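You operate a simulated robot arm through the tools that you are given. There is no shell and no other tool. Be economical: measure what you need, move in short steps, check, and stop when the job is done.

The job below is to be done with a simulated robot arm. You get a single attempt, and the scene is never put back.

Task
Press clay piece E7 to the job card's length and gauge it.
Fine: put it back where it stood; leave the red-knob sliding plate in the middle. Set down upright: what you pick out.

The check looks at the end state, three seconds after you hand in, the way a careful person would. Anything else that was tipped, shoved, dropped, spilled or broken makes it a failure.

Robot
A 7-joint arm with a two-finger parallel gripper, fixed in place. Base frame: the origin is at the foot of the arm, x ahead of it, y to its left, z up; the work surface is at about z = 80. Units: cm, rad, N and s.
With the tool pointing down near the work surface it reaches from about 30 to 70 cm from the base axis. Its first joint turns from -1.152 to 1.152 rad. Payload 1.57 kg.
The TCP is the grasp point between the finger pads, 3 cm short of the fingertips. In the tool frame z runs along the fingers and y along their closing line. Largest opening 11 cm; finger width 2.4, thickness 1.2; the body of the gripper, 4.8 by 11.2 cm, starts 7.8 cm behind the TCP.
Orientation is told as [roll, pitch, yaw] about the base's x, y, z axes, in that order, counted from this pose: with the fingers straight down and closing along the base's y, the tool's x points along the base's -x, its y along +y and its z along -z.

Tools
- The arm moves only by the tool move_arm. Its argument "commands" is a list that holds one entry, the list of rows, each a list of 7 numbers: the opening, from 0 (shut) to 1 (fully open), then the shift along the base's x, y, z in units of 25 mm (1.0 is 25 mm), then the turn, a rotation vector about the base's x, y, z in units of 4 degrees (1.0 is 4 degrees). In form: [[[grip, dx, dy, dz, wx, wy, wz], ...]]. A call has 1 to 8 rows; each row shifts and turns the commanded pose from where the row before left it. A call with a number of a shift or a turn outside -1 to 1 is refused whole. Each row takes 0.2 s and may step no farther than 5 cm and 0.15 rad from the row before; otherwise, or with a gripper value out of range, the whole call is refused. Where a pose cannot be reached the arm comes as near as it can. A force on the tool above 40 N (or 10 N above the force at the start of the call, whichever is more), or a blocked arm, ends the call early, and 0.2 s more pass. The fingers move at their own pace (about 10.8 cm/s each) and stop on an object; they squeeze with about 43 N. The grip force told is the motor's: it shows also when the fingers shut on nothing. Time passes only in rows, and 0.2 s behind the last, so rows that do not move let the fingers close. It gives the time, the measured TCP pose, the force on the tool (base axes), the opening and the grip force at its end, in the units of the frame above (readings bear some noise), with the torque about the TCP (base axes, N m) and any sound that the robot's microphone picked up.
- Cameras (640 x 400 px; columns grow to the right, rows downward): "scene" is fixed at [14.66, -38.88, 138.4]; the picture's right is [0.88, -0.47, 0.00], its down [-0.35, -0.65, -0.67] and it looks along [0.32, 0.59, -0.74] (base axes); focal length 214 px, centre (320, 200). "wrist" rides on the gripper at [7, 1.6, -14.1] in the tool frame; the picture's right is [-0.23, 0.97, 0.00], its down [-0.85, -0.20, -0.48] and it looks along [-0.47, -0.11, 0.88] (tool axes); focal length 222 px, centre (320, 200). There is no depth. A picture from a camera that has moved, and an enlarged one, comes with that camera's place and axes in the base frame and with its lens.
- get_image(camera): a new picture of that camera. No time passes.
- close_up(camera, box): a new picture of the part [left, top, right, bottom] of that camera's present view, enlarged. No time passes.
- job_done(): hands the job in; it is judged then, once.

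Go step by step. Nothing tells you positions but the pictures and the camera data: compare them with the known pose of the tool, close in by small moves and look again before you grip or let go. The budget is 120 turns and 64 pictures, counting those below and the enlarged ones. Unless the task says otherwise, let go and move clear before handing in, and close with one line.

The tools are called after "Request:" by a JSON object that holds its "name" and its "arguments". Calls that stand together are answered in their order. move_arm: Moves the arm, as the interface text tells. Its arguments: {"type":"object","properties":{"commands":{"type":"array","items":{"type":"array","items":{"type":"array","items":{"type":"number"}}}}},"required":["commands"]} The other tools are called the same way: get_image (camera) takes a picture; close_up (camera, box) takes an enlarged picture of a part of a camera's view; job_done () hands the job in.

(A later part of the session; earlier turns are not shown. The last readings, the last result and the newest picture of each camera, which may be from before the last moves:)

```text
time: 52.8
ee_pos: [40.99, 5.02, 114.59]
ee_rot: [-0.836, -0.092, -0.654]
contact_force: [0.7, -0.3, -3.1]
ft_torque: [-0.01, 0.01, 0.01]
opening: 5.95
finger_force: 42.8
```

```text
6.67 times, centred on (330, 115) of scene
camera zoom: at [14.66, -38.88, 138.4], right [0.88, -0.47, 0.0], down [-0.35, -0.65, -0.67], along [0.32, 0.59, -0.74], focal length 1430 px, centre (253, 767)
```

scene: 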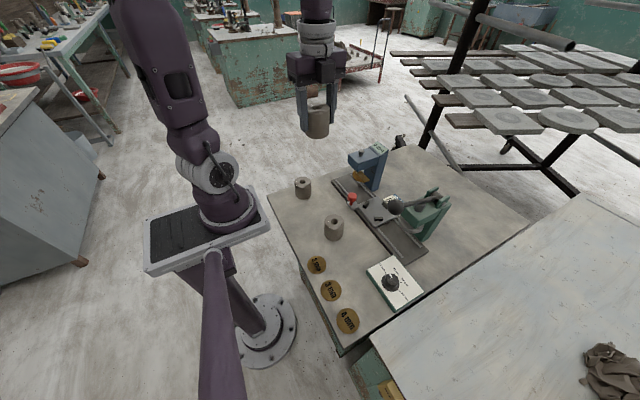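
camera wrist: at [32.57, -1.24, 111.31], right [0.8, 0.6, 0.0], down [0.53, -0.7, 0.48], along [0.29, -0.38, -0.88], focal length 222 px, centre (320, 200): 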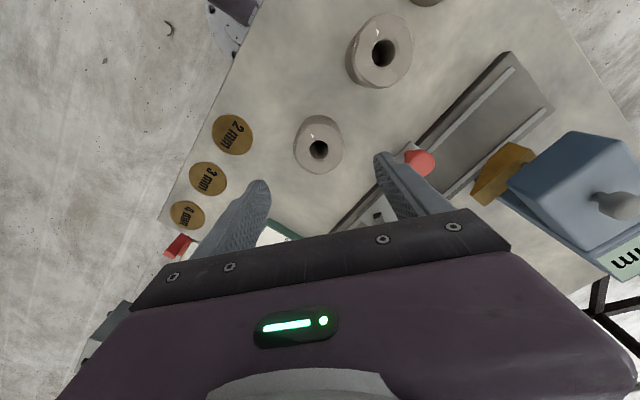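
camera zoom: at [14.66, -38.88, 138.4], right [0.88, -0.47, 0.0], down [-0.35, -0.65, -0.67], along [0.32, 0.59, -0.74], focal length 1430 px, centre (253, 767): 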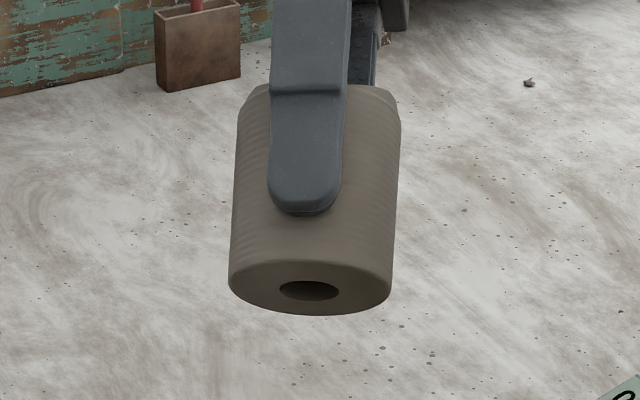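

A's bottom is blank too. I'll straighten it and turn its unseen +x/-y side toward the scene camera.

Request:
{"name": "move_arm", "arguments": {"commands": [[[0, -0.1, -0.2, 0, 0.84, -0.54, 0], [0, -0.1, -0.2, 0, 0.84, -0.54, 0], [0, -0.1, -0.2, 0, 0.84, -0.54, 0], [0, -0.1, -0.2, 0, 0.84, -0.54, 0], [0, -0.1, -0.2, 0, 0.84, -0.54, 0], [0, -0.1, -0.2, 0, 0.84, -0.54, 0], [0, -0.1, -0.2, 0, 0.84, -0.54, 0], [0, -0.1, -0.2, 0, 0.84, -0.54, 0]]]}}

Request:
{"name": "move_arm", "arguments": {"commands": [[[0, -0.1, 0, 0, 0.84, -0.54, 0], [0, -0.1, 0, 0, 0.84, -0.54, 0], [0, -0.1, 0, 0, 0.84, -0.54, 0], [0, -0.1, 0, 0, 0.84, -0.54, 0], [0, 0, 0, 0, 0, 0, -1], [0, 0, 0, 0, 0, 0, -1], [0, 0, 0, 0, 0, 0, -1], [0, 0, 0, 0, 0, 0, -1]]]}}

Request:
{"name": "move_arm", "arguments": {"commands": [[[0, 0, 0, 0, 0, 0, -1], [0, 0, 0, 0, 0, 0, -1], [0, 0, 0, 0, 0, 0, -1], [0, 0, 0, 0, 0, 0, -1], [0, 0, 0, 0, 0, 0, -1], [0, 0, 0, 0, 0, 0, -1], [0, 0, 0, 0, 0, 0, -1], [0, 0, 0, 0, 0, 0, -1]]]}}

Request:
{"name": "move_arm", "arguments": {"commands": [[[0, 0, 0, 0, 0, 0, -1], [0, 0, 0, 0, 0, 0, -1], [0, 0, 0, 0, 0, 0, -1], [0, 0, 0, 0, 0, 0, -1], [0, 0, 0, 0, 0, 0, -1], [0, 0, 0, 0, 0, 0, -1]]]}}

Request:
{"name": "close_up", "arguments": {"camera": "scene", "box": [280, 90, 360, 150]}}

Request:
{"name": "get_image", "arguments": {"camera": "wrist"}}

```text
time: 54.6
ee_pos: [38.83, 1.18, 114.56]
ee_rot: [-0.277, -0.033, -0.692]
contact_force: [0.5, -0.9, -2.4]
ft_torque: [-0.01, -0.01, 0.04]
opening: 5.94
finger_force: 42.9
```

```text
time: 56.4
ee_pos: [37.78, 1.27, 114.44]
ee_rot: [-0.002, -0.001, -0.976]
contact_force: [0.9, 0.9, -1.6]
ft_torque: [0.0, -0.02, 0.0]
opening: 5.94
finger_force: 43.0
```

```text
time: 58.2
ee_pos: [37.85, 1.05, 114.61]
ee_rot: [-0.003, 0.001, -1.532]
contact_force: [-1.1, 1.4, -2.0]
ft_torque: [0.0, 0.02, -0.02]
opening: 5.96
finger_force: 43.1
```

```text
time: 59.6
ee_pos: [38.0, 1.36, 114.58]
ee_rot: [-0.001, -0.001, -1.954]
contact_force: [-0.7, -0.4, -2.5]
ft_torque: [0.03, 0.05, 0.0]
opening: 5.93
finger_force: 42.8
```

```text
6.67 times, centred on (320, 120) of scene
camera zoom: at [14.66, -38.88, 138.4], right [0.88, -0.47, 0.0], down [-0.35, -0.65, -0.67], along [0.32, 0.59, -0.74], focal length 1430 px, centre (320, 733)
```

zoom: 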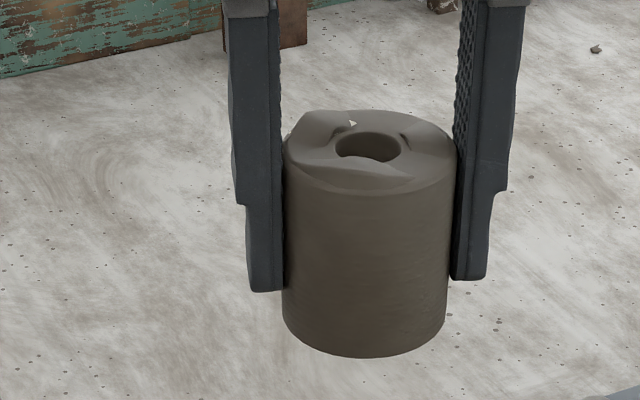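

```text
27 pictures are left
camera wrist: at [42.13, 6.92, 128.73], right [0.82, -0.57, 0.0], down [-0.5, -0.72, 0.48], along [-0.28, -0.39, -0.88], focal length 222 px, centre (320, 200)
```

wrist: 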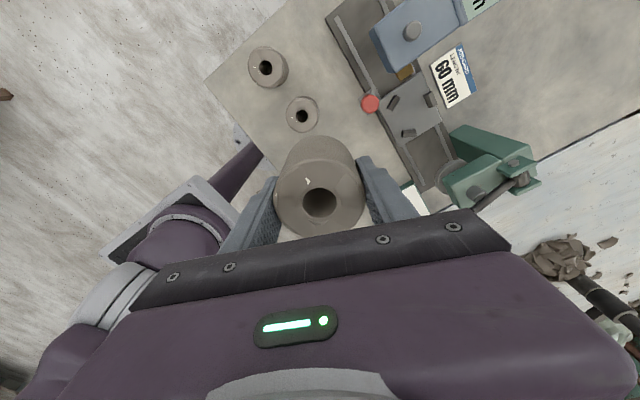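

A is blank too. The key may be written elsewhere, so I'll look at the job card and the yellowish label at the table's edge.

Request:
{"name": "close_up", "arguments": {"camera": "wrist", "box": [425, 40, 485, 115]}}

Request:
{"name": "close_up", "arguments": {"camera": "scene", "box": [340, 340, 440, 400]}}

Request:
{"name": "close_up", "arguments": {"camera": "wrist", "box": [265, 35, 375, 240]}}

```text
5.33 times, centred on (455, 78) of wrist
camera zoom: at [42.13, 6.92, 128.73], right [0.82, -0.57, 0.0], down [-0.5, -0.72, 0.48], along [-0.28, -0.39, -0.88], focal length 1185 px, centre (-400, 853)
```

zoom: 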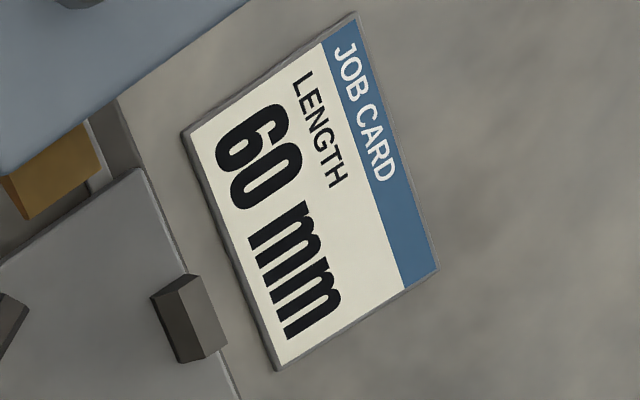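

```text
6.40 times, centred on (390, 370) of scene
camera zoom: at [14.66, -38.88, 138.4], right [0.88, -0.47, 0.0], down [-0.35, -0.65, -0.67], along [0.32, 0.59, -0.74], focal length 1373 px, centre (-128, -888)
```

zoom: 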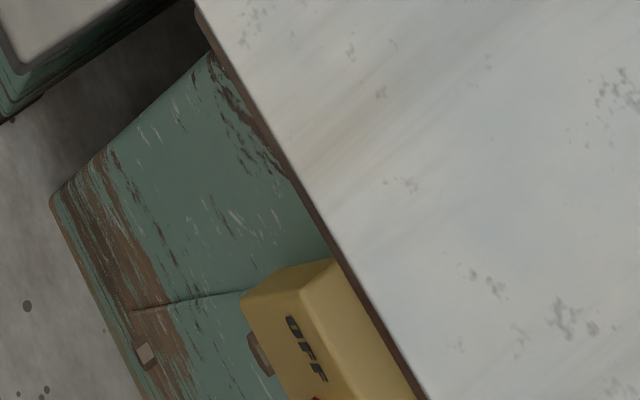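

```text
1.95 times, centred on (320, 138) of wrist
camera zoom: at [42.13, 6.92, 128.73], right [0.82, -0.57, 0.0], down [-0.5, -0.72, 0.48], along [-0.28, -0.39, -0.88], focal length 433 px, centre (320, 322)
```

zoom: 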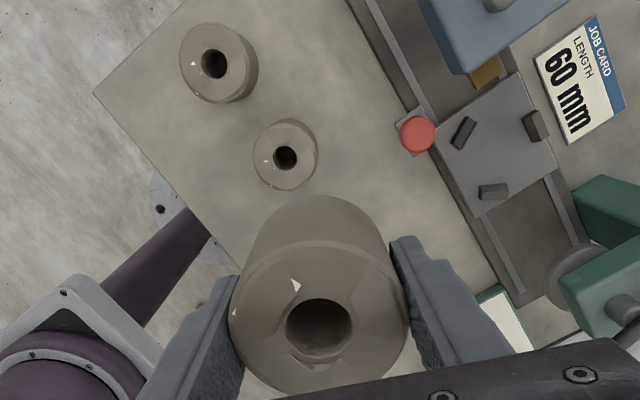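

Only C's +x/+y side remains unseen, because my fingers were covering it. I'll return A to its place first.

Request:
{"name": "move_arm", "arguments": {"commands": [[[0, -0.1, -0.5, 0, 0, 0, 1], [0, -0.1, -0.5, 0, 0, 0, 1], [0, -0.1, -0.5, 0, 0, 0, 1], [0, 0, -0.5, 0, 0, 0, 1], [0, 0, -0.5, 0, 0, 0, 1], [0, 0, -0.5, 0, 0, 0, 1], [0, 0, -0.2, -0.4, 0, 0, 1], [0, 0, 0, -0.4, 0, 0, 1]]]}}

Request:
{"name": "move_arm", "arguments": {"commands": [[[0, 0, 0, -0.8, 0, 0, 1], [0, 0, 0, -0.8, 0, 0, 1], [0, 0, 0, -0.8, 0, 0, 1], [0, 0, 0, -0.8, 0, 0, 1], [0, 0, 0, -0.8, 0, 0, 1], [0, 0, 0, -0.8, 0, 0, 1], [0, 0, 0, -0.8, 0, 0, 1], [0, 0, 0, -0.8, 0, 0, 1]]]}}

Request:
{"name": "move_arm", "arguments": {"commands": [[[0, 0, 0, -0.8, 0, 0, 1], [0, 0, 0, -0.8, 0, 0, 1], [0, 0, 0, -0.4, 0, 0, 0], [0, 0, 0, 0, 0, 0, 0]]]}}

```text
time: 61.4
ee_pos: [37.27, -6.96, 112.57]
ee_rot: [-0.002, 0.002, -1.394]
contact_force: [0.9, -0.4, -3.8]
ft_torque: [0.0, -0.05, -0.02]
opening: 5.94
finger_force: 42.8
```

```text
time: 63.2
ee_pos: [37.23, -6.86, 96.22]
ee_rot: [-0.002, 0.0, -0.834]
contact_force: [-0.7, -0.4, -2.1]
ft_torque: [0.0, -0.01, -0.02]
opening: 5.94
finger_force: 43.3
```

```text
time: 64.2
ee_pos: [37.2, -6.94, 91.55]
ee_rot: [-0.003, -0.002, -0.693]
contact_force: [-1.8, 0.5, -3.5]
ft_torque: [0.0, 0.04, 0.0]
opening: 5.95
finger_force: 43.0
```

Request:
{"name": "move_arm", "arguments": {"commands": [[[0, -0.06, 0, -1, 0, 0, 0], [0, 0, 0, -1, 0, 0, 0], [0, 0, 0, -0.68, 0, 0, 0], [0, 0, 0, -0.03, 0, 0, 0], [0, 0, 0, -0.03, 0, 0, 0], [0, 0, 0, -0.03, 0, 0, 0], [0, 0, 0, -0.03, 0, 0, 0], [0, 0, 0, 0, 0, 0, 0]]]}}

```text
time: 66.0
ee_pos: [37.03, -6.92, 84.55]
ee_rot: [-0.002, 0.0, -0.696]
contact_force: [-0.1, 0.3, -2.2]
ft_torque: [0.02, 0.01, 0.01]
opening: 5.94
finger_force: 43.4
```

Request:
{"name": "move_arm", "arguments": {"commands": [[[0, 0, 0, -0.03, 0, 0, 0], [0, 0, 0, -0.02, 0, 0, 0], [0, 0, 0, -0.02, 0, 0, 0], [0, 0, 0, -0.02, 0, 0, 0]]]}}

```text
time: 67.0
ee_pos: [36.99, -6.85, 84.3]
ee_rot: [-0.002, -0.002, -0.697]
contact_force: [-1.5, -1.4, 35.6]
ft_torque: [0.24, -0.21, 0.06]
opening: 5.98
finger_force: 42.8
```

Request:
{"name": "move_arm", "arguments": {"commands": [[[0.8, 0, 0, 0.03, 0, 0, 0], [0.8, 0, 0, 0, 0, 0, 0], [0.8, 0, 0, 1, 0, 0, 0], [0.8, 0, 0, 1, 0, 0, 0], [0.8, 0, 0, 1, 0, 0, 0], [0.8, 0, 0, 1, 0, 0, 1], [0.8, 0, 0, 1, 0, 0, 1], [0.8, 0, 0, 0, 0, 0, 1]]]}}

Request:
{"name": "move_arm", "arguments": {"commands": [[[0.8, -0.1, 1, 0, 0, 0, 1], [0.8, -0.1, 1, 0, 0, 0, 1], [0.8, -0.1, 1, 0, 0, 0, 1], [0.8, -0.1, 1, 0, 0, 0, 1], [0.8, 0, 1, 0, 0, 0, 1], [0.8, 0, 1, 0, 0, 0, 1], [0.8, 0, 1, 0, 0, 0, 1], [0.8, 0, 1, 0, 0, 0, 1]]]}}

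Request:
{"name": "move_arm", "arguments": {"commands": [[[0.8, 0, 0, 0, 0, 0, 1], [0.8, 0, 0, 0, 0, 0, 1], [0.8, 0, 0, 0, 0, 0, 1], [0.8, 0, 0, 0, 0, 0, 1], [0.8, 0, 0, 0, 0, 0, 1], [0.8, 0, 0, 0, 0, 0, 1], [0.8, 0, 0, 0, 0, 0, 1], [0.8, 0, 0, 0, 0, 0, 0]]]}}

Request:
{"name": "get_image", "arguments": {"camera": "wrist"}}

```text
time: 68.8
ee_pos: [37.0, -6.79, 96.87]
ee_rot: [-0.001, 0.0, -0.485]
contact_force: [0.4, -0.8, 0.5]
ft_torque: [0.02, 0.0, -0.05]
opening: 8.8
finger_force: 0.0
```

```text
time: 70.6
ee_pos: [35.92, 13.32, 96.74]
ee_rot: [-0.002, 0.002, 0.073]
contact_force: [-0.1, -0.7, -0.1]
ft_torque: [-0.02, 0.02, 0.02]
opening: 8.78
finger_force: 0.0
```

```text
time: 72.4
ee_pos: [35.97, 12.97, 96.89]
ee_rot: [-0.002, 0.001, 0.562]
contact_force: [-0.2, 0.0, -0.6]
ft_torque: [0.01, -0.02, 0.0]
opening: 8.79
finger_force: 0.1
```

```text
23 pictures are left
camera wrist: at [29.21, 10.67, 110.98], right [-0.33, 0.94, 0.0], down [0.83, 0.29, 0.48], along [0.45, 0.15, -0.88], focal length 222 px, centre (320, 200)
```

wrist: 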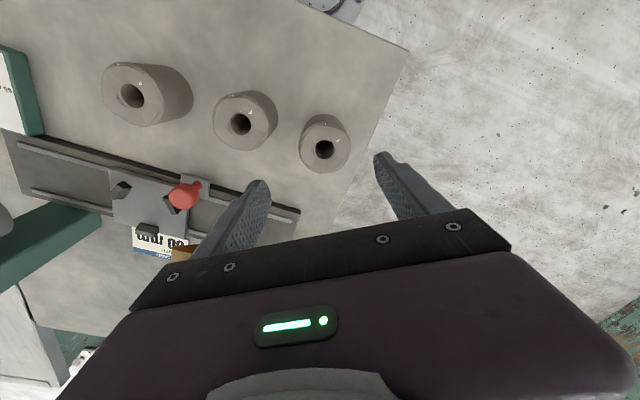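

Aligned over C with a new yaw, so I'll grip it here and turn its unseen side to the scene camera.

Request:
{"name": "move_arm", "arguments": {"commands": [[[0.8, 0, 0, -1, 0, 0, 0], [0.8, 0, 0, -1, 0, 0, 0], [0.8, 0, 0, -1, 0, 0, 0], [0.8, 0, 0, -1, 0, 0, 0], [0.8, 0, 0, -0.9, 0, 0, 0], [0.8, 0, 0, 0, 0, 0, 0]]]}}

Request:
{"name": "move_arm", "arguments": {"commands": [[[0, 0, 0, 0, 0, 0, 0], [0, 0, 0, 0, 0, 0, 0], [0, 0, 0, 0, 0, 0, 0]]]}}

Request:
{"name": "move_arm", "arguments": {"commands": [[[0, 0, 0, 1, 0, 0, 0], [0, 0, 0, 1, 0, 0, 0], [0, 0, 0, 1, 0, 0, 0], [0, 0, 0, 1, 0, 0, -1], [0, 0, 0, 1, 0, 0, -1], [0, 0, 0, 1, 0, 0, -1], [0, 0, 0, 1, 0, 0, -1], [0, 0, 0, 1, 0, 0, -1]]]}}

Request:
{"name": "move_arm", "arguments": {"commands": [[[0, 0, -0.3, 1, 0, 0, -1], [0, 0, -0.3, 1, 0, 0, -1], [0, 0, -0.3, 1, 0, 0, -1], [0, 0, -0.3, 1, 0, 0, -1], [0, 0, 0, 0, 0, 0, -1], [0, 0, 0, 0, 0, 0, -1], [0, 0, 0, 0, 0, 0, -1], [0, 0, 0, 0, 0, 0, -1]]]}}

Request:
{"name": "move_arm", "arguments": {"commands": [[[0, 0, 0, 0, 0, 0, -1], [0, 0, 0, 0, 0, 0, -1], [0, 0, 0, 0, 0, 0, -1], [0, 0, 0, 0, 0, 0, -1], [0, 0, 0, 0, 0, 0, -1], [0, 0, 0, 0, 0, 0, -1], [0, 0, 0, 0, 0, 0, -1], [0, 0, 0, 0, 0, 0, -1]]]}}

Request:
{"name": "move_arm", "arguments": {"commands": [[[0, 0, 0, 0, 0, 0, -1], [0, 0, 0, 0, 0, 0, -1], [0, 0, 0, 0, 0, 0, -1], [0, 0, 0, 0, 0, 0, -1], [0, 0, 0, 0, 0, 0, -1], [0, 0, 0, 0, 0, 0, -1], [0, 0, 0, 0, 0, 0, -1], [0, 0, 0, 0, 0, 0, -1]]]}}

Request:
{"name": "close_up", "arguments": {"camera": "scene", "box": [260, 70, 360, 145]}}

```text
time: 73.8
ee_pos: [36.01, 13.13, 84.51]
ee_rot: [-0.001, 0.0, 0.561]
contact_force: [0.3, -0.4, -1.0]
ft_torque: [-0.01, -0.03, 0.0]
opening: 8.83
finger_force: 0.2
```

```text
time: 74.6
ee_pos: [35.93, 12.9, 84.5]
ee_rot: [-0.001, 0.0, 0.563]
contact_force: [0.1, 0.6, -0.6]
ft_torque: [0.0, -0.03, -0.01]
opening: 5.95
finger_force: 43.3
```

```text
time: 76.4
ee_pos: [36.07, 12.93, 104.85]
ee_rot: [-0.002, 0.001, 0.21]
contact_force: [0.0, -0.3, -2.6]
ft_torque: [0.01, 0.06, 0.0]
opening: 5.92
finger_force: 43.1
```

```text
time: 78.2
ee_pos: [35.87, 9.99, 114.72]
ee_rot: [-0.002, 0.001, -0.348]
contact_force: [-0.2, -0.6, -2.6]
ft_torque: [0.0, 0.05, -0.02]
opening: 5.96
finger_force: 43.2
```

```text
time: 80.0
ee_pos: [35.95, 10.2, 114.47]
ee_rot: [-0.003, 0.0, -0.904]
contact_force: [-0.6, 0.3, -2.3]
ft_torque: [0.0, -0.03, 0.01]
opening: 5.93
finger_force: 43.1
```

```text
time: 81.8
ee_pos: [36.1, 10.01, 114.46]
ee_rot: [-0.002, 0.001, -1.463]
contact_force: [-0.3, -0.3, -1.7]
ft_torque: [0.03, 0.02, -0.02]
opening: 5.93
finger_force: 42.9
```

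```text
5.33 times, centred on (310, 108) of scene
camera zoom: at [14.66, -38.88, 138.4], right [0.88, -0.47, 0.0], down [-0.35, -0.65, -0.67], along [0.32, 0.59, -0.74], focal length 1144 px, centre (373, 693)
```

zoom: 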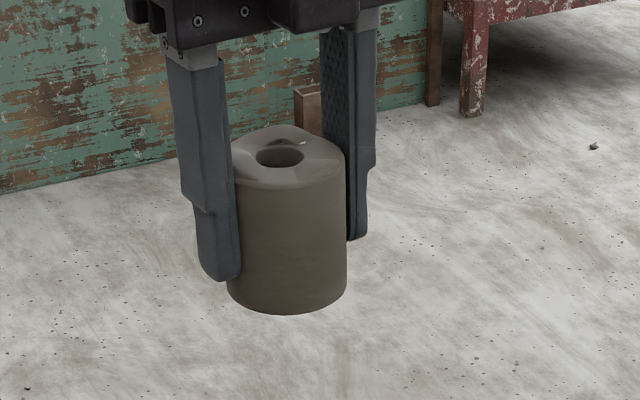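

C's side is blank as well. I'll check the table where C stood and the near table edge for markings.

Request:
{"name": "close_up", "arguments": {"camera": "scene", "box": [262, 170, 362, 240]}}

Request:
{"name": "get_image", "arguments": {"camera": "wrist"}}

```text
5.71 times, centred on (312, 205) of scene
camera zoom: at [14.66, -38.88, 138.4], right [0.88, -0.47, 0.0], down [-0.35, -0.65, -0.67], along [0.32, 0.59, -0.74], focal length 1226 px, centre (366, 171)
```

zoom: 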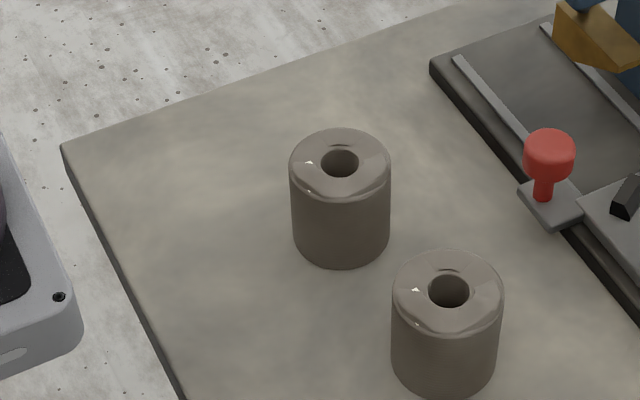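

```text
20 pictures are left
camera wrist: at [36.93, 17.05, 128.7], right [0.99, -0.12, 0.0], down [-0.11, -0.87, 0.48], along [-0.06, -0.47, -0.88], focal length 222 px, centre (320, 200)
```

wrist: 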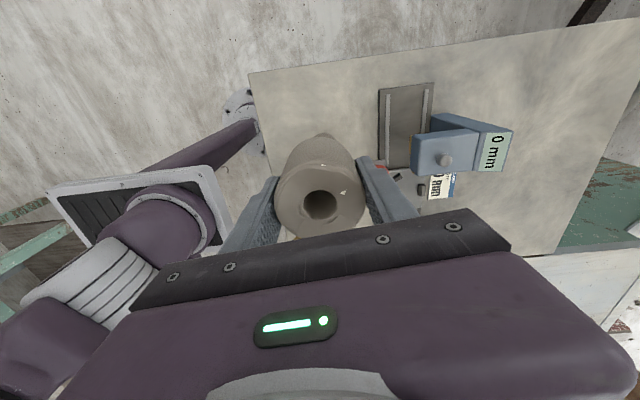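

The pieces carry no visible marks so far. There's dark lettering or scratching on the blue gauge post, so I'll zoom in on that and on the held piece's bore.

Request:
{"name": "close_up", "arguments": {"camera": "scene", "box": [350, 140, 400, 195]}}

Request:
{"name": "close_up", "arguments": {"camera": "wrist", "box": [270, 125, 370, 240]}}

```text
7.27 times, centred on (375, 168) of scene
camera zoom: at [14.66, -38.88, 138.4], right [0.88, -0.47, 0.0], down [-0.35, -0.65, -0.67], along [0.32, 0.59, -0.74], focal length 1560 px, centre (-80, 436)
```

zoom: 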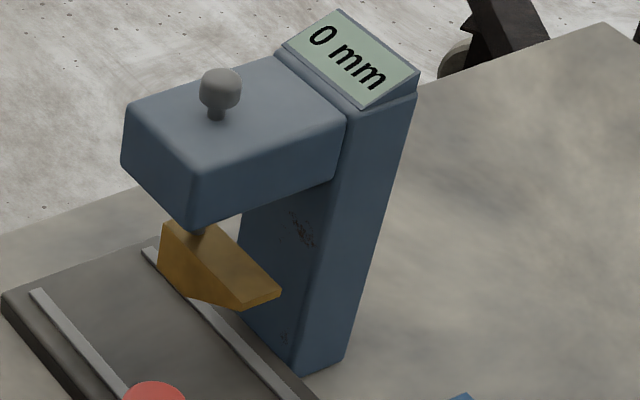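

```text
3.48 times, centred on (320, 182) of wrist
camera zoom: at [36.93, 17.05, 128.7], right [0.99, -0.12, 0.0], down [-0.11, -0.87, 0.48], along [-0.06, -0.47, -0.88], focal length 773 px, centre (320, 261)
```

zoom: 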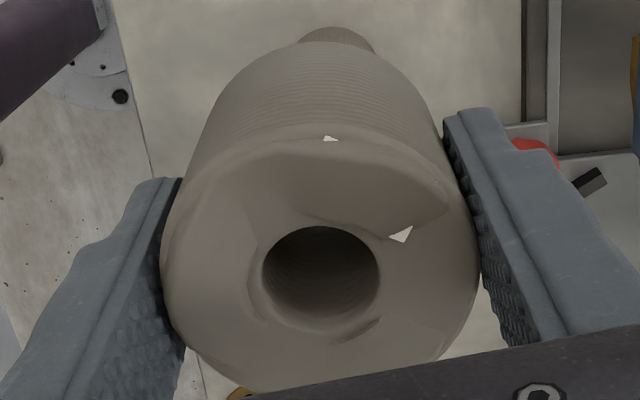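

Those are only wear scratches. A's underside was the least well seen, so I'll return C exactly as it was and re-check A with more tilt and zoom.

Request:
{"name": "move_arm", "arguments": {"commands": [[[0, 0, 0.3, 0, 0, 0, 1], [0, 0, 0.3, 0, 0, 0, 1], [0, 0, 0.3, 0, 0, 0, 1], [0, 0, 0.3, 0, 0, 0, 1], [0, 0, 0, -0.4, 0, 0, 1], [0, 0, 0, -0.4, 0, 0, 1], [0, 0, 0, -0.4, 0, 0, 1], [0, 0, 0, -0.4, 0, 0, 1]]]}}

Request:
{"name": "move_arm", "arguments": {"commands": [[[0, 0, 0, -0.4, 0, 0, 1], [0, 0, 0, -0.4, 0, 0, 1], [0, 0, 0, -0.4, 0, 0, 1], [0, 0, 0, -0.4, 0, 0, 1], [0, 0, 0, -0.4, 0, 0, 1], [0, 0, 0, -0.4, 0, 0, 1], [0, 0, 0, -0.4, 0, 0, 1], [0, 0, 0, -0.4, 0, 0, 1]]]}}

Request:
{"name": "move_arm", "arguments": {"commands": [[[0, 0, 0, -0.4, 0, 0, 1], [0, 0, 0, -0.4, 0, 0, 1], [0, 0, 0, -0.4, 0, 0, 1], [0, 0, 0, -0.4, 0, 0, 1], [0, 0, 0, -0.4, 0, 0, 1], [0, 0, 0, -0.4, 0, 0, 1], [0, 0, 0, -0.4, 0, 0, 1], [0, 0, 0, -0.4, 0, 0, 1]]]}}

Request:
{"name": "move_arm", "arguments": {"commands": [[[0, 0, 0, -0.5, 0, 0, 1], [0, 0, 0, -0.5, 0, 0, 1], [0, 0, 0, -0.5, 0, 0, 1], [0, 0, 0, -0.5, 0, 0, 1], [0, 0, 0, -0.5, 0, 0, 1], [0, 0, 0, -1, 0, 0, 0], [0, 0, 0, 0, 0, 0, 0]]]}}

```text
time: 83.6
ee_pos: [36.04, 13.03, 110.51]
ee_rot: [-0.003, 0.001, -0.905]
contact_force: [-0.2, -0.5, -2.9]
ft_torque: [0.01, 0.01, 0.0]
opening: 5.95
finger_force: 42.9
```

```text
time: 85.4
ee_pos: [36.0, 12.94, 102.52]
ee_rot: [-0.001, -0.001, -0.343]
contact_force: [0.1, -0.5, -2.8]
ft_torque: [0.01, 0.0, 0.02]
opening: 5.94
finger_force: 42.8
```

```text
time: 87.2
ee_pos: [36.11, 13.1, 94.47]
ee_rot: [-0.002, 0.001, 0.214]
contact_force: [0.2, -0.6, -2.5]
ft_torque: [0.0, -0.01, -0.01]
opening: 5.91
finger_force: 43.0
```

```text
time: 88.8
ee_pos: [36.03, 13.21, 85.63]
ee_rot: [-0.003, -0.001, 0.561]
contact_force: [0.6, 0.5, -2.6]
ft_torque: [-0.01, 0.04, -0.01]
opening: 5.93
finger_force: 42.7
```

Request:
{"name": "move_arm", "arguments": {"commands": [[[0, 0, 0, -0.4, 0, 0, 0], [0, 0, 0, -0.03, 0, 0, 0], [0, 0, 0, -0.03, 0, 0, 0], [0, 0, 0, -0.02, 0, 0, 0], [0, 0, 0, -0.02, 0, 0, 0], [0, 0, 0, -0.02, 0, 0, 0], [0, 0, 0, 0, 0, 0, 0]]]}}

```text
time: 90.4
ee_pos: [36.1, 13.15, 84.52]
ee_rot: [-0.003, 0.0, 0.56]
contact_force: [-0.6, -0.9, 20.6]
ft_torque: [0.35, 0.37, 0.05]
opening: 5.94
finger_force: 42.7
```

Request:
{"name": "move_arm", "arguments": {"commands": [[[0.8, 0, 0, 0.02, 0, 0, 0], [0.8, 0, 0, 0, 0, 0, 0], [0.8, 0, 0, 1, 0, 0, 0], [0.8, 0, 0, 1, 0, 0, 0], [0.8, 0, 0, 1, 0, 0, 0], [0.8, 0, 0, 1, 0, 0, -1], [0.8, 0, 0, 1, 0, 0, -1], [0.8, 0.1, -1, 0, 0, 0, -1]]]}}

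Request:
{"name": "move_arm", "arguments": {"commands": [[[0.8, 0.1, -1, 0, 0, 0, -1], [0.8, 0.1, -1, 0, 0, 0, -1], [0.8, 0.08, -1, 0, 0, 0, -1], [0.8, 0, -1, 0, 0, 0, -1], [0.8, 0, -1, 0, 0, 0, -1], [0.8, 0, -1, 0, 0, 0, -1], [0.8, 0, -1, 0, 0, 0, -1], [0.8, 0, 0, 0, 0, 0, -1]]]}}

Request:
{"name": "move_arm", "arguments": {"commands": [[[0.8, 0, 0, 0, 0, 0, -1], [0.8, 0, 0, 0, 0, 0, -1], [0.8, 0, 0, 0, 0, 0, -1], [0.8, 0, 0, 0, 0, 0, -1], [0.8, 0, 0, 0, 0, 0, -1], [0.8, 0, 0, 0, 0, 0, -1], [0.8, 0, 0, 0, 0, 0, -1], [0.8, 0, 0, 0, 0, 0, 0]]]}}

```text
time: 92.2
ee_pos: [35.97, 10.49, 97.19]
ee_rot: [-0.002, 0.0, 0.35]
contact_force: [-0.2, 0.1, -0.2]
ft_torque: [-0.01, 0.01, 0.01]
opening: 8.82
finger_force: 0.1
```

```text
time: 94.0
ee_pos: [36.98, -6.85, 97.26]
ee_rot: [-0.002, 0.002, -0.206]
contact_force: [1.3, 0.6, 0.5]
ft_torque: [0.01, 0.05, 0.01]
opening: 8.81
finger_force: 0.1
```

```text
time: 95.8
ee_pos: [36.96, -6.77, 97.21]
ee_rot: [-0.002, -0.001, -0.695]
contact_force: [-0.1, -0.2, 0.0]
ft_torque: [0.0, 0.01, -0.01]
opening: 8.81
finger_force: 0.0
```

I'm over A at the same pose I released it, so I'll grip, lift and tilt further.

Request:
{"name": "move_arm", "arguments": {"commands": [[[0.8, 0, 0, -1, 0, 0, 0], [0.8, 0, 0, -1, 0, 0, 0], [0.8, 0, 0, -1, 0, 0, 0], [0.8, 0, 0, -1, 0, 0, 0], [0.8, 0, 0, -1, 0, 0, 0], [0, 0, 0, -0.05, 0, 0, 0], [0, 0, 0, 0, 0, 0, 0], [0, 0, 0, 0, 0, 0, 0]]]}}

Request:
{"name": "move_arm", "arguments": {"commands": [[[0, 0, 0, 1, 0, 0, 0], [0, 0, 0, 1, 0, 0, 0], [0, 0, 0, 1, 0, 0, 0], [0, 0, 0.6, 1, -0.84, 0.54, 0], [0, 0.2, 0.6, 1, -0.84, 0.54, 0], [0, 0.2, 0.6, 1, -0.84, 0.54, 0], [0, 0.2, 0.6, 1, -0.84, 0.54, 0], [0, 0.2, 0.6, 1, -0.84, 0.54, 0]]]}}

Request:
{"name": "move_arm", "arguments": {"commands": [[[0, 0.2, 0.5, 0.5, -0.84, 0.54, 0], [0, 0.2, 0.5, 0.5, -0.84, 0.54, 0], [0, 0, 0.5, 0.5, -0.84, 0.54, 0], [0, 0, 0.5, 0.5, -0.84, 0.54, 0], [0, 0, 0.5, 0.5, -0.84, 0.54, 0], [0, 0, 0.5, 0.5, -0.84, 0.54, 0], [0, 0, 0, 0.5, -0.84, 0.54, 0], [0, 0, 0, 0.5, -0.84, 0.54, 0]]]}}

Request:
{"name": "move_arm", "arguments": {"commands": [[[0, 0, 0, 0.8, -0.84, 0.54, 0], [0, 0, 0, 0.8, 0, 0, 0], [0, 0, 0, 0.8, 0, 0, 0]]]}}

Request:
{"name": "close_up", "arguments": {"camera": "scene", "box": [300, 70, 350, 120]}}

```text
time: 97.6
ee_pos: [36.94, -6.87, 84.25]
ee_rot: [-0.002, 0.0, -0.696]
contact_force: [-1.4, -2.0, 13.6]
ft_torque: [0.23, -0.17, -0.02]
opening: 5.95
finger_force: 43.2
```

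```text
time: 99.4
ee_pos: [39.18, 0.45, 104.52]
ee_rot: [-0.349, -0.041, -0.689]
contact_force: [0.3, 0.7, -2.5]
ft_torque: [0.01, -0.03, -0.01]
opening: 5.95
finger_force: 42.9
```

```text
time: 101.2
ee_pos: [40.17, 8.23, 114.52]
ee_rot: [-0.906, -0.096, -0.649]
contact_force: [0.1, 0.5, -2.5]
ft_torque: [-0.02, -0.01, 0.0]
opening: 5.9
finger_force: 42.8
```

```text
time: 102.0
ee_pos: [40.21, 7.86, 119.56]
ee_rot: [-0.974, -0.102, -0.639]
contact_force: [0.5, 0.7, -2.5]
ft_torque: [0.0, -0.01, 0.02]
opening: 5.95
finger_force: 42.9
out of reach, approached as far as the arm can: row 3
```

```text
8.00 times, centred on (325, 95) of scene
camera zoom: at [14.66, -38.88, 138.4], right [0.88, -0.47, 0.0], down [-0.35, -0.65, -0.67], along [0.32, 0.59, -0.74], focal length 1716 px, centre (280, 1040)
```

zoom: 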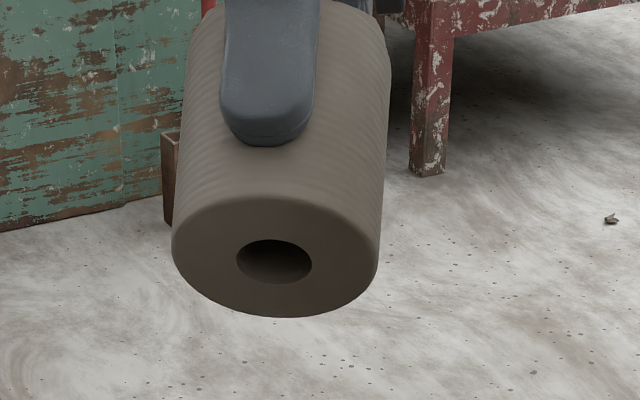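

None of the pieces is marked anywhere I can see. The gauge might reveal something, so I'll put A (in hand) on the plate to gauge it first, which can't harm it. I'll straighten up and head over the plate, near (53.2, -7.8).

Request:
{"name": "move_arm", "arguments": {"commands": [[[0, 0.3, -0.4, -0.2, 0.84, -0.54, 0], [0, 0.3, -0.4, -0.2, 0.84, -0.54, 0], [0, 0.3, -0.4, -0.2, 0.84, -0.54, 0], [0, 0.3, -0.4, -0.2, 0.84, -0.54, 0], [0, 0.3, -0.4, -0.2, 0.84, -0.54, 0], [0, 0.3, -0.4, -0.2, 0.84, -0.54, 0], [0, 0.3, -0.4, -0.2, 0.84, -0.54, 0], [0, 0.3, -0.4, -0.2, 0.84, -0.54, 0]]]}}

Request:
{"name": "move_arm", "arguments": {"commands": [[[0, 0.3, -0.4, -0.2, 0.84, -0.54, 0], [0, 0.3, -0.4, -0.2, 0.84, -0.54, 0], [0, 0.3, -0.4, -0.2, 0.84, -0.54, 0], [0, 0.3, -0.4, -0.2, 0.84, -0.54, 0], [0, 0.3, -0.4, -0.2, 0.84, -0.54, 0], [0, 0.3, -0.4, -0.2, 0.84, -0.54, 0], [0, 0.3, -0.4, -0.2, 0, 0, 1], [0, 0.3, -0.4, -0.2, 0, 0, 1]]]}}

Request:
{"name": "move_arm", "arguments": {"commands": [[[0, 0.2, 0, 0, 0, 0, 1], [0, 0.2, 0, 0, 0, 0, 1], [0, 0, 0, 0, 0, 0, 1], [0, 0, 0, 0, 0, 0, 1], [0, 0, 0, 0, 0, 0, 1], [0, 0, 0, 0, 0, 0, 1], [0, 0, 0, 0, 0, 0, 1], [0, 0, 0, 0, 0, 0, 0]]]}}

```text
time: 103.8
ee_pos: [46.16, -0.19, 115.38]
ee_rot: [-0.415, -0.049, -0.683]
contact_force: [-0.6, -0.7, -3.0]
ft_torque: [0.0, -0.03, 0.0]
opening: 5.95
finger_force: 43.0
```

```text
time: 105.6
ee_pos: [52.28, -8.47, 111.4]
ee_rot: [-0.001, 0.0, -0.555]
contact_force: [-0.6, -0.3, -2.8]
ft_torque: [0.03, 0.01, -0.01]
opening: 5.93
finger_force: 43.3
```

```text
time: 107.4
ee_pos: [53.19, -8.44, 111.54]
ee_rot: [-0.001, -0.001, -0.067]
contact_force: [0.8, 0.0, -2.7]
ft_torque: [-0.04, -0.03, 0.01]
opening: 5.94
finger_force: 43.3
```

Request:
{"name": "move_arm", "arguments": {"commands": [[[0, 0, 0, -1, 0, 0, 0.96], [0, 0, 0, -1, 0, 0, 0], [0, 0, 0, -1, 0, 0, 0], [0, 0, 0, -1, 0, 0, 0], [0, 0, 0, -0.8, 0, 0, 0], [0, 0, 0, 0, 0, 0, 0]]]}}

Request:
{"name": "get_image", "arguments": {"camera": "wrist"}}

Request:
{"name": "get_image", "arguments": {"camera": "scene"}}

```text
time: 108.8
ee_pos: [53.06, -8.24, 99.32]
ee_rot: [-0.001, 0.002, -0.001]
contact_force: [-0.4, 0.5, -2.5]
ft_torque: [-0.01, -0.01, 0.01]
opening: 5.93
finger_force: 43.3
```

```text
16 pictures are left
camera wrist: at [46.15, -6.72, 113.52], right [0.23, 0.97, 0.0], down [0.86, -0.2, 0.48], along [0.47, -0.11, -0.88], focal length 222 px, centre (320, 200)
```

wrist: 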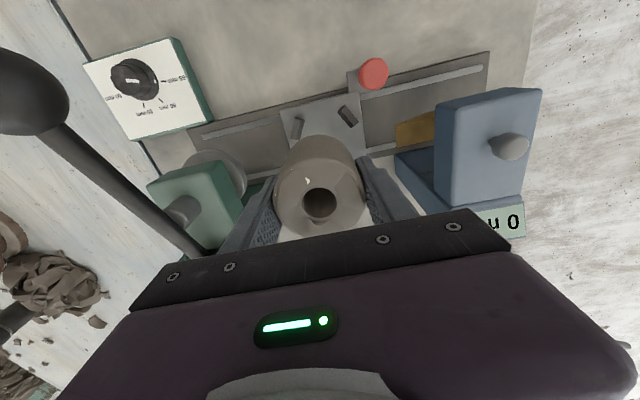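

```text
15 pictures are left
```

scene: 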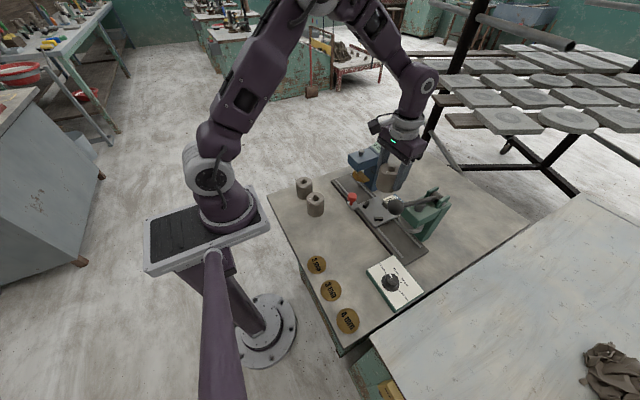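

I now have the layout: plate nest centre ≈ (53.1, -7.6), red knob ≈ (47, -1.3, 86.8), gauge at y≈+4.5, press at y≈-20, and lever ball ≈ (43.6, -20, 102). I'll lower A onto the nest.

Request:
{"name": "move_arm", "arguments": {"commands": [[[0, 0.04, 0.27, -1, 0, 0, 0], [0, 0, 0, -1, 0, 0, 0], [0, 0, 0, -1, 0, 0, 0], [0, 0, 0, -0.9, 0, 0, 0], [0, 0, 0, 0, 0, 0, 0]]]}}

Request:
{"name": "close_up", "arguments": {"camera": "scene", "box": [340, 160, 440, 235]}}

```text
time: 110.0
ee_pos: [53.31, -7.55, 89.49]
ee_rot: [-0.002, -0.001, -0.001]
contact_force: [0.1, 0.0, -2.1]
ft_torque: [-0.01, 0.0, 0.01]
opening: 5.94
finger_force: 43.0
```

```text
5.33 times, centred on (390, 198) of scene
camera zoom: at [14.67, -38.88, 138.4], right [0.88, -0.47, 0.0], down [-0.35, -0.65, -0.67], along [0.32, 0.59, -0.74], focal length 1144 px, centre (-53, 213)
```

zoom: 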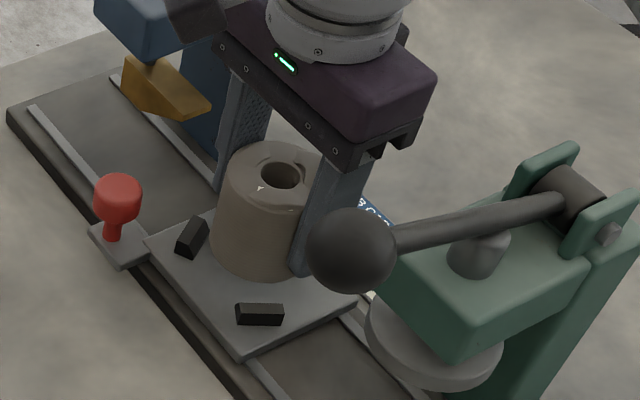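

Request:
{"name": "move_arm", "arguments": {"commands": [[[0, -0.04, 0, -0.2, 0, 0, 0], [0, 0, 0, -0.1, 0, 0, 0], [0, 0, 0, -0.1, 0, 0, 0], [0, 0, 0, -0.1, 0, 0, 0], [0, 0, 0, -0.1, 0, 0, 0], [0, 0, 0, -0.05, 0, 0, 0], [0, 0, 0, -0.05, 0, 0, 0], [0, 0, 0, -0.05, 0, 0, 0]]]}}

```text
time: 111.8
ee_pos: [53.1, -7.72, 87.84]
ee_rot: [-0.002, 0.001, -0.001]
contact_force: [0.7, 0.0, -2.5]
ft_torque: [0.01, 0.01, 0.0]
opening: 5.94
finger_force: 42.8
```

Request:
{"name": "move_arm", "arguments": {"commands": [[[0, 0, 0, -0.08, 0, 0, 0], [0, 0, 0, -0.08, 0, 0, 0], [0, 0, 0, -0.08, 0, 0, 0], [0, 0, 0, -0.08, 0, 0, 0], [0, 0, 0, -0.08, 0, 0, 0], [0, 0, 0, -0.08, 0, 0, 0], [0, 0, 0, -0.08, 0, 0, 0], [0, 0, 0, -0.08, 0, 0, 0]]]}}

```text
time: 112.9
ee_pos: [53.15, -7.87, 87.08]
ee_rot: [-0.005, -0.004, 0.001]
contact_force: [-4.7, 0.4, 11.8]
ft_torque: [0.33, 0.05, 0.13]
opening: 5.95
finger_force: 42.7
stopped in row 5: the force on the tool passed its limit at 44 N (the readings are from after the stop); the commanded pose is now the measured one
```

There's contact at z≈87.1, which implies a plate top at ≈82.7. I'll check that it's seated between the blocks.

Request:
{"name": "close_up", "arguments": {"camera": "scene", "box": [365, 180, 410, 220]}}

```text
10.00 times, centred on (388, 200) of scene
camera zoom: at [14.63, -38.88, 138.41], right [0.88, -0.47, 0.0], down [-0.35, -0.65, -0.67], along [0.32, 0.59, -0.74], focal length 2145 px, centre (-355, 200)
```

zoom: 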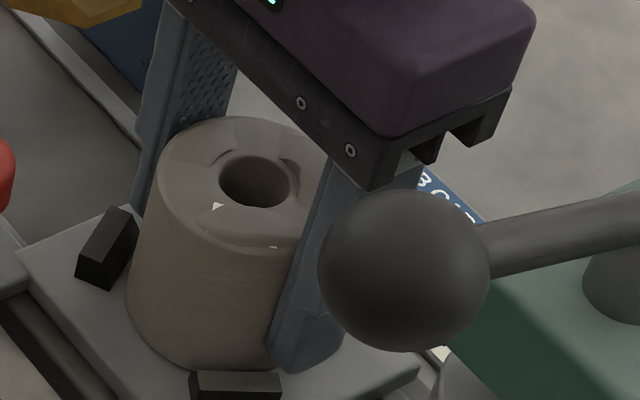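

It's seated between the blocks. I'll release, rise and move to the red knob.

Request:
{"name": "move_arm", "arguments": {"commands": [[[0.72, 0, 0, 0.02, 0, 0, 0], [0.72, 0, 0, 0, 0, 0, 0], [0.72, 0, 0, 1, 0, 0, 0], [0.72, 0, 0, 1, 0, 0, 0], [0.72, 0, 0, 1, 0, 0, 0], [0.72, 0, 0, 1, 0, 0, 0], [0.55, -0.9, 0.6, 0, 0, 0, 0], [0.55, -0.9, 0.6, 0, 0, 0, 0]]]}}

Request:
{"name": "move_arm", "arguments": {"commands": [[[0.55, -0.86, 0.7, 0, 0, 0, 0], [0.55, 0, 0.65, 0, 0, 0, 0], [0.55, 0, 0, 0, 0, 0, 0]]]}}

Request:
{"name": "get_image", "arguments": {"camera": "wrist"}}

```text
time: 114.7
ee_pos: [48.76, -4.91, 97.0]
ee_rot: [-0.005, -0.004, 0.001]
contact_force: [-0.8, 0.1, 0.3]
ft_torque: [0.01, -0.01, 0.05]
opening: 6.06
finger_force: 0.0
```

```text
time: 115.5
ee_pos: [46.69, -1.49, 97.33]
ee_rot: [-0.003, -0.003, -0.002]
contact_force: [0.8, 0.2, -0.3]
ft_torque: [-0.01, 0.06, 0.02]
opening: 6.07
finger_force: 0.0
```

```text
12 pictures are left
camera wrist: at [39.54, 0.22, 111.4], right [0.23, 0.97, 0.0], down [0.85, -0.2, 0.48], along [0.47, -0.11, -0.88], focal length 222 px, centre (320, 200)
```

wrist: 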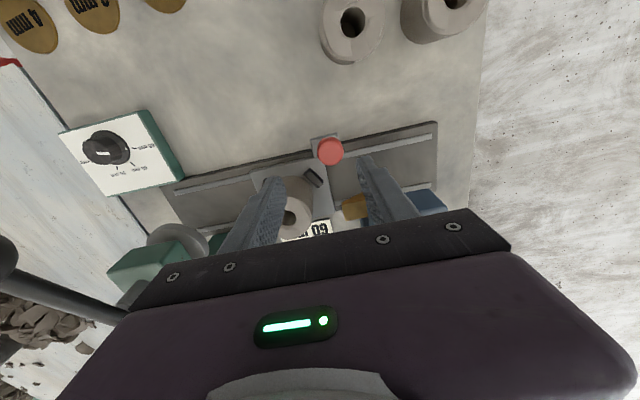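

The knob now appears at y≈-0.4, so the plate slid slightly with the placing. I'll descend over the knob and grip it.

Request:
{"name": "move_arm", "arguments": {"commands": [[[0.55, -0.1, 0.38, -1, 0, 0, 0], [0.55, 0, 0, -1, 0, 0, 0], [0.55, 0, 0, -1, 0, 0, 0], [0.55, 0, 0, -1, 0, 0, 0], [0.55, 0, 0, -0.1, 0, 0, 0], [0, 0, 0, 0, 0, 0, 0], [0, 0, 0, 0, 0, 0, 0], [0, 0, 0, 0, 0, 0, 0]]]}}

```text
time: 117.3
ee_pos: [46.34, -0.54, 86.91]
ee_rot: [-0.003, -0.005, -0.001]
contact_force: [-0.1, -1.5, -10.4]
ft_torque: [0.89, -0.78, -0.08]
opening: 2.98
finger_force: 39.5
```

The knob is gripped, so I'll slide gently toward the gauge.

Request:
{"name": "move_arm", "arguments": {"commands": [[[0, 0, 0.2, 0, 0, 0, 0], [0, 0, 0.4, 0, 0, 0, 0], [0, 0, 0.5, 0, 0, 0, 0], [0, 0, 0.5, 0, 0, 0, 0], [0, 0, 0.5, 0, 0, 0, 0], [0, 0, 0.5, 0, 0, 0, 0], [0, 0, 0.5, 0, 0, 0, 0], [0, 0, 0.5, 0, 0, 0, 0]]]}}

```text
time: 117.9
ee_pos: [46.39, 0.39, 86.95]
ee_rot: [-0.007, -0.004, -0.015]
contact_force: [4.0, -8.3, -5.7]
ft_torque: [1.9, 0.63, -0.25]
opening: 3.0
finger_force: 39.0
stopped in row 3: the force on the tool passed its limit at 51 N (the readings are from after the stop); the commanded pose is now the measured one
```

It was blocked at 51 N after about 1 cm, possibly drag. I'll try slower and take a look.

Request:
{"name": "move_arm", "arguments": {"commands": [[[0, 0, 0.1, 0, 0, 0, 0], [0, 0, 0.1, 0, 0, 0, 0], [0, 0, 0.1, 0, 0, 0, 0], [0, 0, 0.1, 0, 0, 0, 0]]]}}

Request:
{"name": "close_up", "arguments": {"camera": "scene", "box": [335, 150, 435, 225]}}

```text
time: 118.4
ee_pos: [46.32, 0.44, 86.94]
ee_rot: [-0.014, -0.003, -0.02]
contact_force: [3.5, -8.3, -3.0]
ft_torque: [1.95, 0.73, -0.22]
opening: 2.96
finger_force: 39.0
stopped in row 2: the force on the tool passed its limit at 45 N (the readings are from after the stop); the commanded pose is now the measured one
```

```text
5.33 times, centred on (385, 188) of scene
camera zoom: at [14.68, -38.9, 138.39], right [0.88, -0.47, 0.0], down [-0.35, -0.65, -0.67], along [0.32, 0.59, -0.74], focal length 1144 px, centre (-27, 267)
```

zoom: 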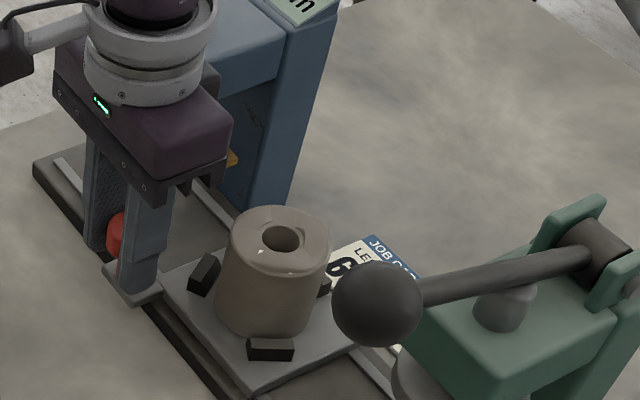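

Request:
{"name": "close_up", "arguments": {"camera": "wrist", "box": [200, 60, 440, 240]}}

```text
2.22 times, centred on (320, 150) of wrist
camera zoom: at [39.34, 2.3, 101.04], right [0.25, 0.97, -0.01], down [0.85, -0.21, 0.48], along [0.47, -0.13, -0.88], focal length 494 px, centre (320, 311)
```

zoom: 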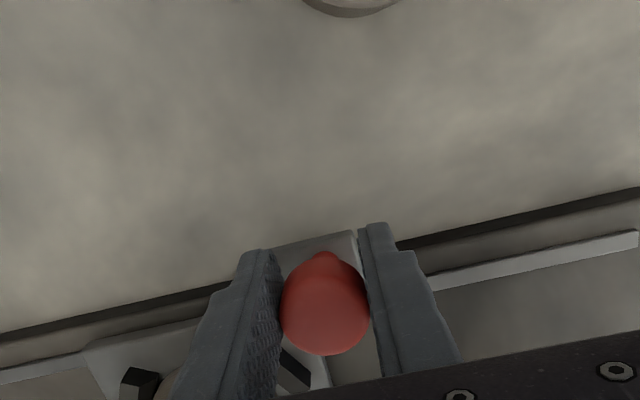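

I'll test the slide in the other direction to see whether it's free.

Request:
{"name": "move_arm", "arguments": {"commands": [[[0, 0, -0.1, 0, 0, 0, 0], [0, 0, -0.2, 0, 0, 0, 0], [0, 0, -0.2, 0, 0, 0, 0], [0, 0, -0.2, 0, 0, 0, 0], [0, 0, -0.2, 0, 0, 0, 0]]]}}

```text
time: 119.6
ee_pos: [46.22, -1.69, 86.85]
ee_rot: [-0.012, -0.004, -0.019]
contact_force: [6.7, 1.2, 20.5]
ft_torque: [1.32, 0.25, 0.05]
opening: 2.99
finger_force: 39.6
```

It slides freely toward -y, so the hand's upper part must have been hitting the gauge head. I'll open and lean the hand back toward the robot (about 28°), then regrip the knob to keep clear of the gauge.

Request:
{"name": "move_arm", "arguments": {"commands": [[[0.55, 0, 0, 0, 0, 0, 0], [0.55, 0, 0, 0.1, 0, 0, 0], [0.55, 0, 0, 0.05, 0, -1, 0], [0.55, 0, 0, 0, 0, -1, 0], [0.55, 0, 0, 0, 0, -1, 0], [0.55, 0, 0, 0, 0, -1, 0], [0.55, 0.1, 0, 0, 0, -1, 0], [0.55, 0.1, 0, 0, 0, -1, 0]]]}}

Request:
{"name": "move_arm", "arguments": {"commands": [[[0.55, 0, 0, 0, 0, -1, 0], [0, 0, 0, 0, 0, 0, 0], [0, 0, 0, 0, 0, 0, 0], [0, 0, 0, 0, 0, 0, 0]]]}}

```text
time: 121.4
ee_pos: [46.73, -1.79, 87.37]
ee_rot: [-0.004, -0.423, -0.019]
contact_force: [-1.1, -0.5, 0.2]
ft_torque: [-0.01, -0.01, 0.02]
opening: 6.02
finger_force: 0.0
```

```text
time: 122.4
ee_pos: [46.66, -1.66, 87.42]
ee_rot: [-0.002, -0.492, -0.022]
contact_force: [0.8, 0.1, -0.8]
ft_torque: [0.6, -0.78, -0.15]
opening: 2.95
finger_force: 39.3
```

Request:
{"name": "move_arm", "arguments": {"commands": [[[0, 0, 0.2, 0, 0, 0, 0], [0, 0, 0.3, 0, 0, 0, 0], [0, 0, 0.3, 0, 0, 0, 0], [0, 0, 0.3, 0, 0, 0, 0], [0, 0, 0.3, 0, 0, 0, 0], [0, 0, 0.3, 0, 0, 0, 0], [0, 0, 0.3, 0, 0, 0, 0], [0, 0, 0.3, 0, 0, 0, 0]]]}}

```text
time: 124.2
ee_pos: [46.87, 4.02, 87.27]
ee_rot: [-0.003, -0.498, -0.022]
contact_force: [-6.1, -0.8, 28.2]
ft_torque: [0.58, 0.04, -0.02]
opening: 2.96
finger_force: 38.6
```

Now it slides, so I'll continue to the gauge stop.

Request:
{"name": "move_arm", "arguments": {"commands": [[[0, 0, 0.1, 0.06, 0, 0, 0], [0, 0, 0.3, 0, 0, 0, 0], [0, 0, 0.3, 0, 0, 0, 0], [0, 0, 0.3, 0, 0, 0, 0], [0, 0, 0.3, 0, 0, 0, 0], [0, 0, 0.3, 0, 0, 0, 0], [0, 0, 0.3, 0, 0, 0, 0], [0, 0, 0.3, 0, 0, 0, 0]]]}}

```text
time: 126.0
ee_pos: [46.77, 9.52, 87.43]
ee_rot: [-0.001, -0.488, -0.02]
contact_force: [-5.2, -1.5, 0.0]
ft_torque: [0.67, -0.08, -0.11]
opening: 2.95
finger_force: 39.3
```

Request:
{"name": "move_arm", "arguments": {"commands": [[[0, 0, 0.2, 0, 0, 0, 0], [0, 0, 0.2, 0, 0, 0, 0], [0, 0, 0.2, 0, 0, 0, 0], [0, 0, 0.2, 0, 0, 0, 0], [0, 0, 0.2, 0, 0, 0, 0]]]}}

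Request:
{"name": "close_up", "arguments": {"camera": "scene", "box": [330, 135, 430, 210]}}

```text
time: 127.3
ee_pos: [46.79, 11.44, 87.43]
ee_rot: [-0.011, -0.488, -0.034]
contact_force: [4.2, -5.9, -3.9]
ft_torque: [1.0, 0.23, -0.22]
opening: 2.95
finger_force: 39.7
stopped in row 5: the force on the tool passed its limit at 42 N (the readings are from after the stop); the commanded pose is now the measured one
```

```text
5.33 times, centred on (380, 172) of scene
camera zoom: at [14.68, -38.89, 138.4], right [0.88, -0.47, 0.0], down [-0.35, -0.65, -0.67], along [0.32, 0.59, -0.74], focal length 1144 px, centre (0, 347)
```

zoom: 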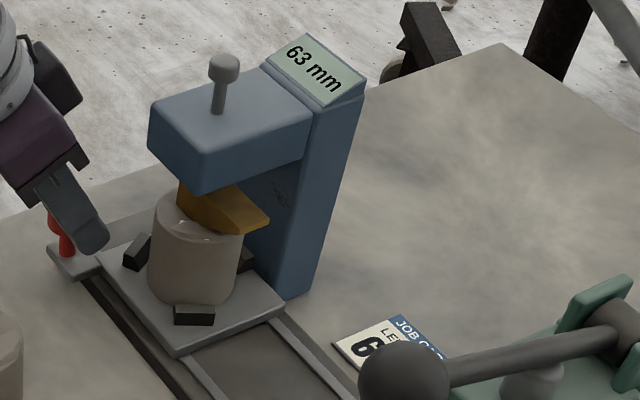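

The gauge reads 63 mm for A, so the slide and gauge work. Next I bring the plate back to the middle, then set the dial from 65 to 60 (about -46°, centre ≈ (41.2, -28.3)).

Request:
{"name": "move_arm", "arguments": {"commands": [[[0, 0, -0.2, 0.02, 0, 0, 0], [0, 0, -0.4, 0, 0, 0, 0], [0, 0, -0.4, 0, 0, 0, 0], [0, 0, -0.4, 0, 0, 0, 0], [0, 0, -0.4, 0, 0, 0, 0], [0, 0, -0.4, 0, 0, 0, 0], [0, 0, -0.4, 0, 0, 0, 0], [0, 0, -0.4, 0, 0, 0, 0]]]}}

Request:
{"name": "move_arm", "arguments": {"commands": [[[0, 0, -0.4, 0, 0, 0, 0], [0, 0, -0.4, 0, 0, 0, 0], [0, 0, -0.4, 0, 0, 0, 0], [0, 0, -0.4, 0, 0, 0, 0], [0, 0, -0.28, 0, 0, 0, 0], [0, 0, 0, 0, 0, 0, 0], [0.5, 0, 0, 0, 0, 0, 0], [0.5, 0, 0, 0, 0, 0, 0]]]}}

```text
time: 129.1
ee_pos: [46.71, 3.97, 87.46]
ee_rot: [-0.011, -0.489, -0.029]
contact_force: [13.9, 0.2, -29.5]
ft_torque: [0.96, -0.21, -0.18]
opening: 2.96
finger_force: 39.2
```

```text
time: 130.9
ee_pos: [46.52, -0.66, 87.42]
ee_rot: [-0.011, -0.487, -0.03]
contact_force: [-0.4, -0.5, -0.7]
ft_torque: [0.02, 0.0, -0.02]
opening: 5.51
finger_force: 0.0
```

Plate is back near the middle and released. I'll rise over everything and head to the dial with yaw about +0.84.

Request:
{"name": "move_arm", "arguments": {"commands": [[[0.5, -0.4, 0, 1, 0, 0, 0], [0.5, -0.4, 0, 1, 0, 0, 0], [0.5, 0, 0, 1, 0, 1, 0], [0.5, 0, 0, 1, 0, 1, 0], [0.5, 0, 0, 1, 0, 1, 0], [0.5, 0, 0, 1, 0, 1, 0], [0.5, 0, 0, 1, 0, 1, 0], [0.5, 0, 0, 1, 0, 1, 0]]]}}

Request:
{"name": "move_arm", "arguments": {"commands": [[[0.6, -0.2, 0, 1, 0, 1, 0], [0.6, -0.2, 0, 1, 0, 0, 1], [0.6, -0.2, -1, 1, 0, 0, 1], [0.6, -0.2, -1, 0, 0, 0, 1], [0.6, -0.2, -1, 0, 0, 0, 1], [0.6, -0.2, -1, 0, 0, 0, 1], [0.6, -0.1, -1, 0, 0, 0, 1], [0.6, 0, -1, 0, 0, 0, 1]]]}}

Request:
{"name": "move_arm", "arguments": {"commands": [[[0.6, 0, -1, 0, 0, 0, 1], [0.6, 0, -1, 0, 0, 0, 1], [0.6, 0, -1, 0, 0, 0, 1], [0.6, 0, -1, 0, 0, 0, 1], [0.6, 0, -1, 0, 0, 0, 1], [0.6, 0, 0, 0, 0, 0, 0]]]}}

Request:
{"name": "get_image", "arguments": {"camera": "wrist"}}

```text
time: 132.7
ee_pos: [44.7, -0.87, 107.55]
ee_rot: [-0.023, -0.07, -0.027]
contact_force: [0.5, 1.0, 0.0]
ft_torque: [0.02, 0.01, 0.03]
opening: 5.52
finger_force: 0.1
```

```text
time: 134.5
ee_pos: [41.55, -15.69, 114.99]
ee_rot: [-0.026, 0.0, 0.462]
contact_force: [0.0, 0.0, -0.8]
ft_torque: [0.02, 0.01, 0.02]
opening: 6.61
finger_force: 0.1
```

```text
time: 135.9
ee_pos: [41.6, -28.25, 114.62]
ee_rot: [-0.023, 0.0, 0.816]
contact_force: [-0.5, 0.1, -1.2]
ft_torque: [0.0, 0.0, -0.01]
opening: 6.58
finger_force: 0.0
```

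```text
8 pictures are left
camera wrist: at [35.34, -32.07, 128.8], right [-0.55, 0.83, -0.02], down [0.72, 0.49, 0.48], along [0.41, 0.25, -0.88], focal length 222 px, centre (320, 200)
```

wrist: 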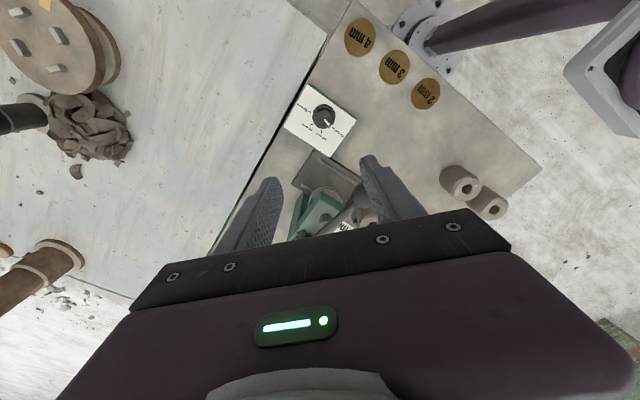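

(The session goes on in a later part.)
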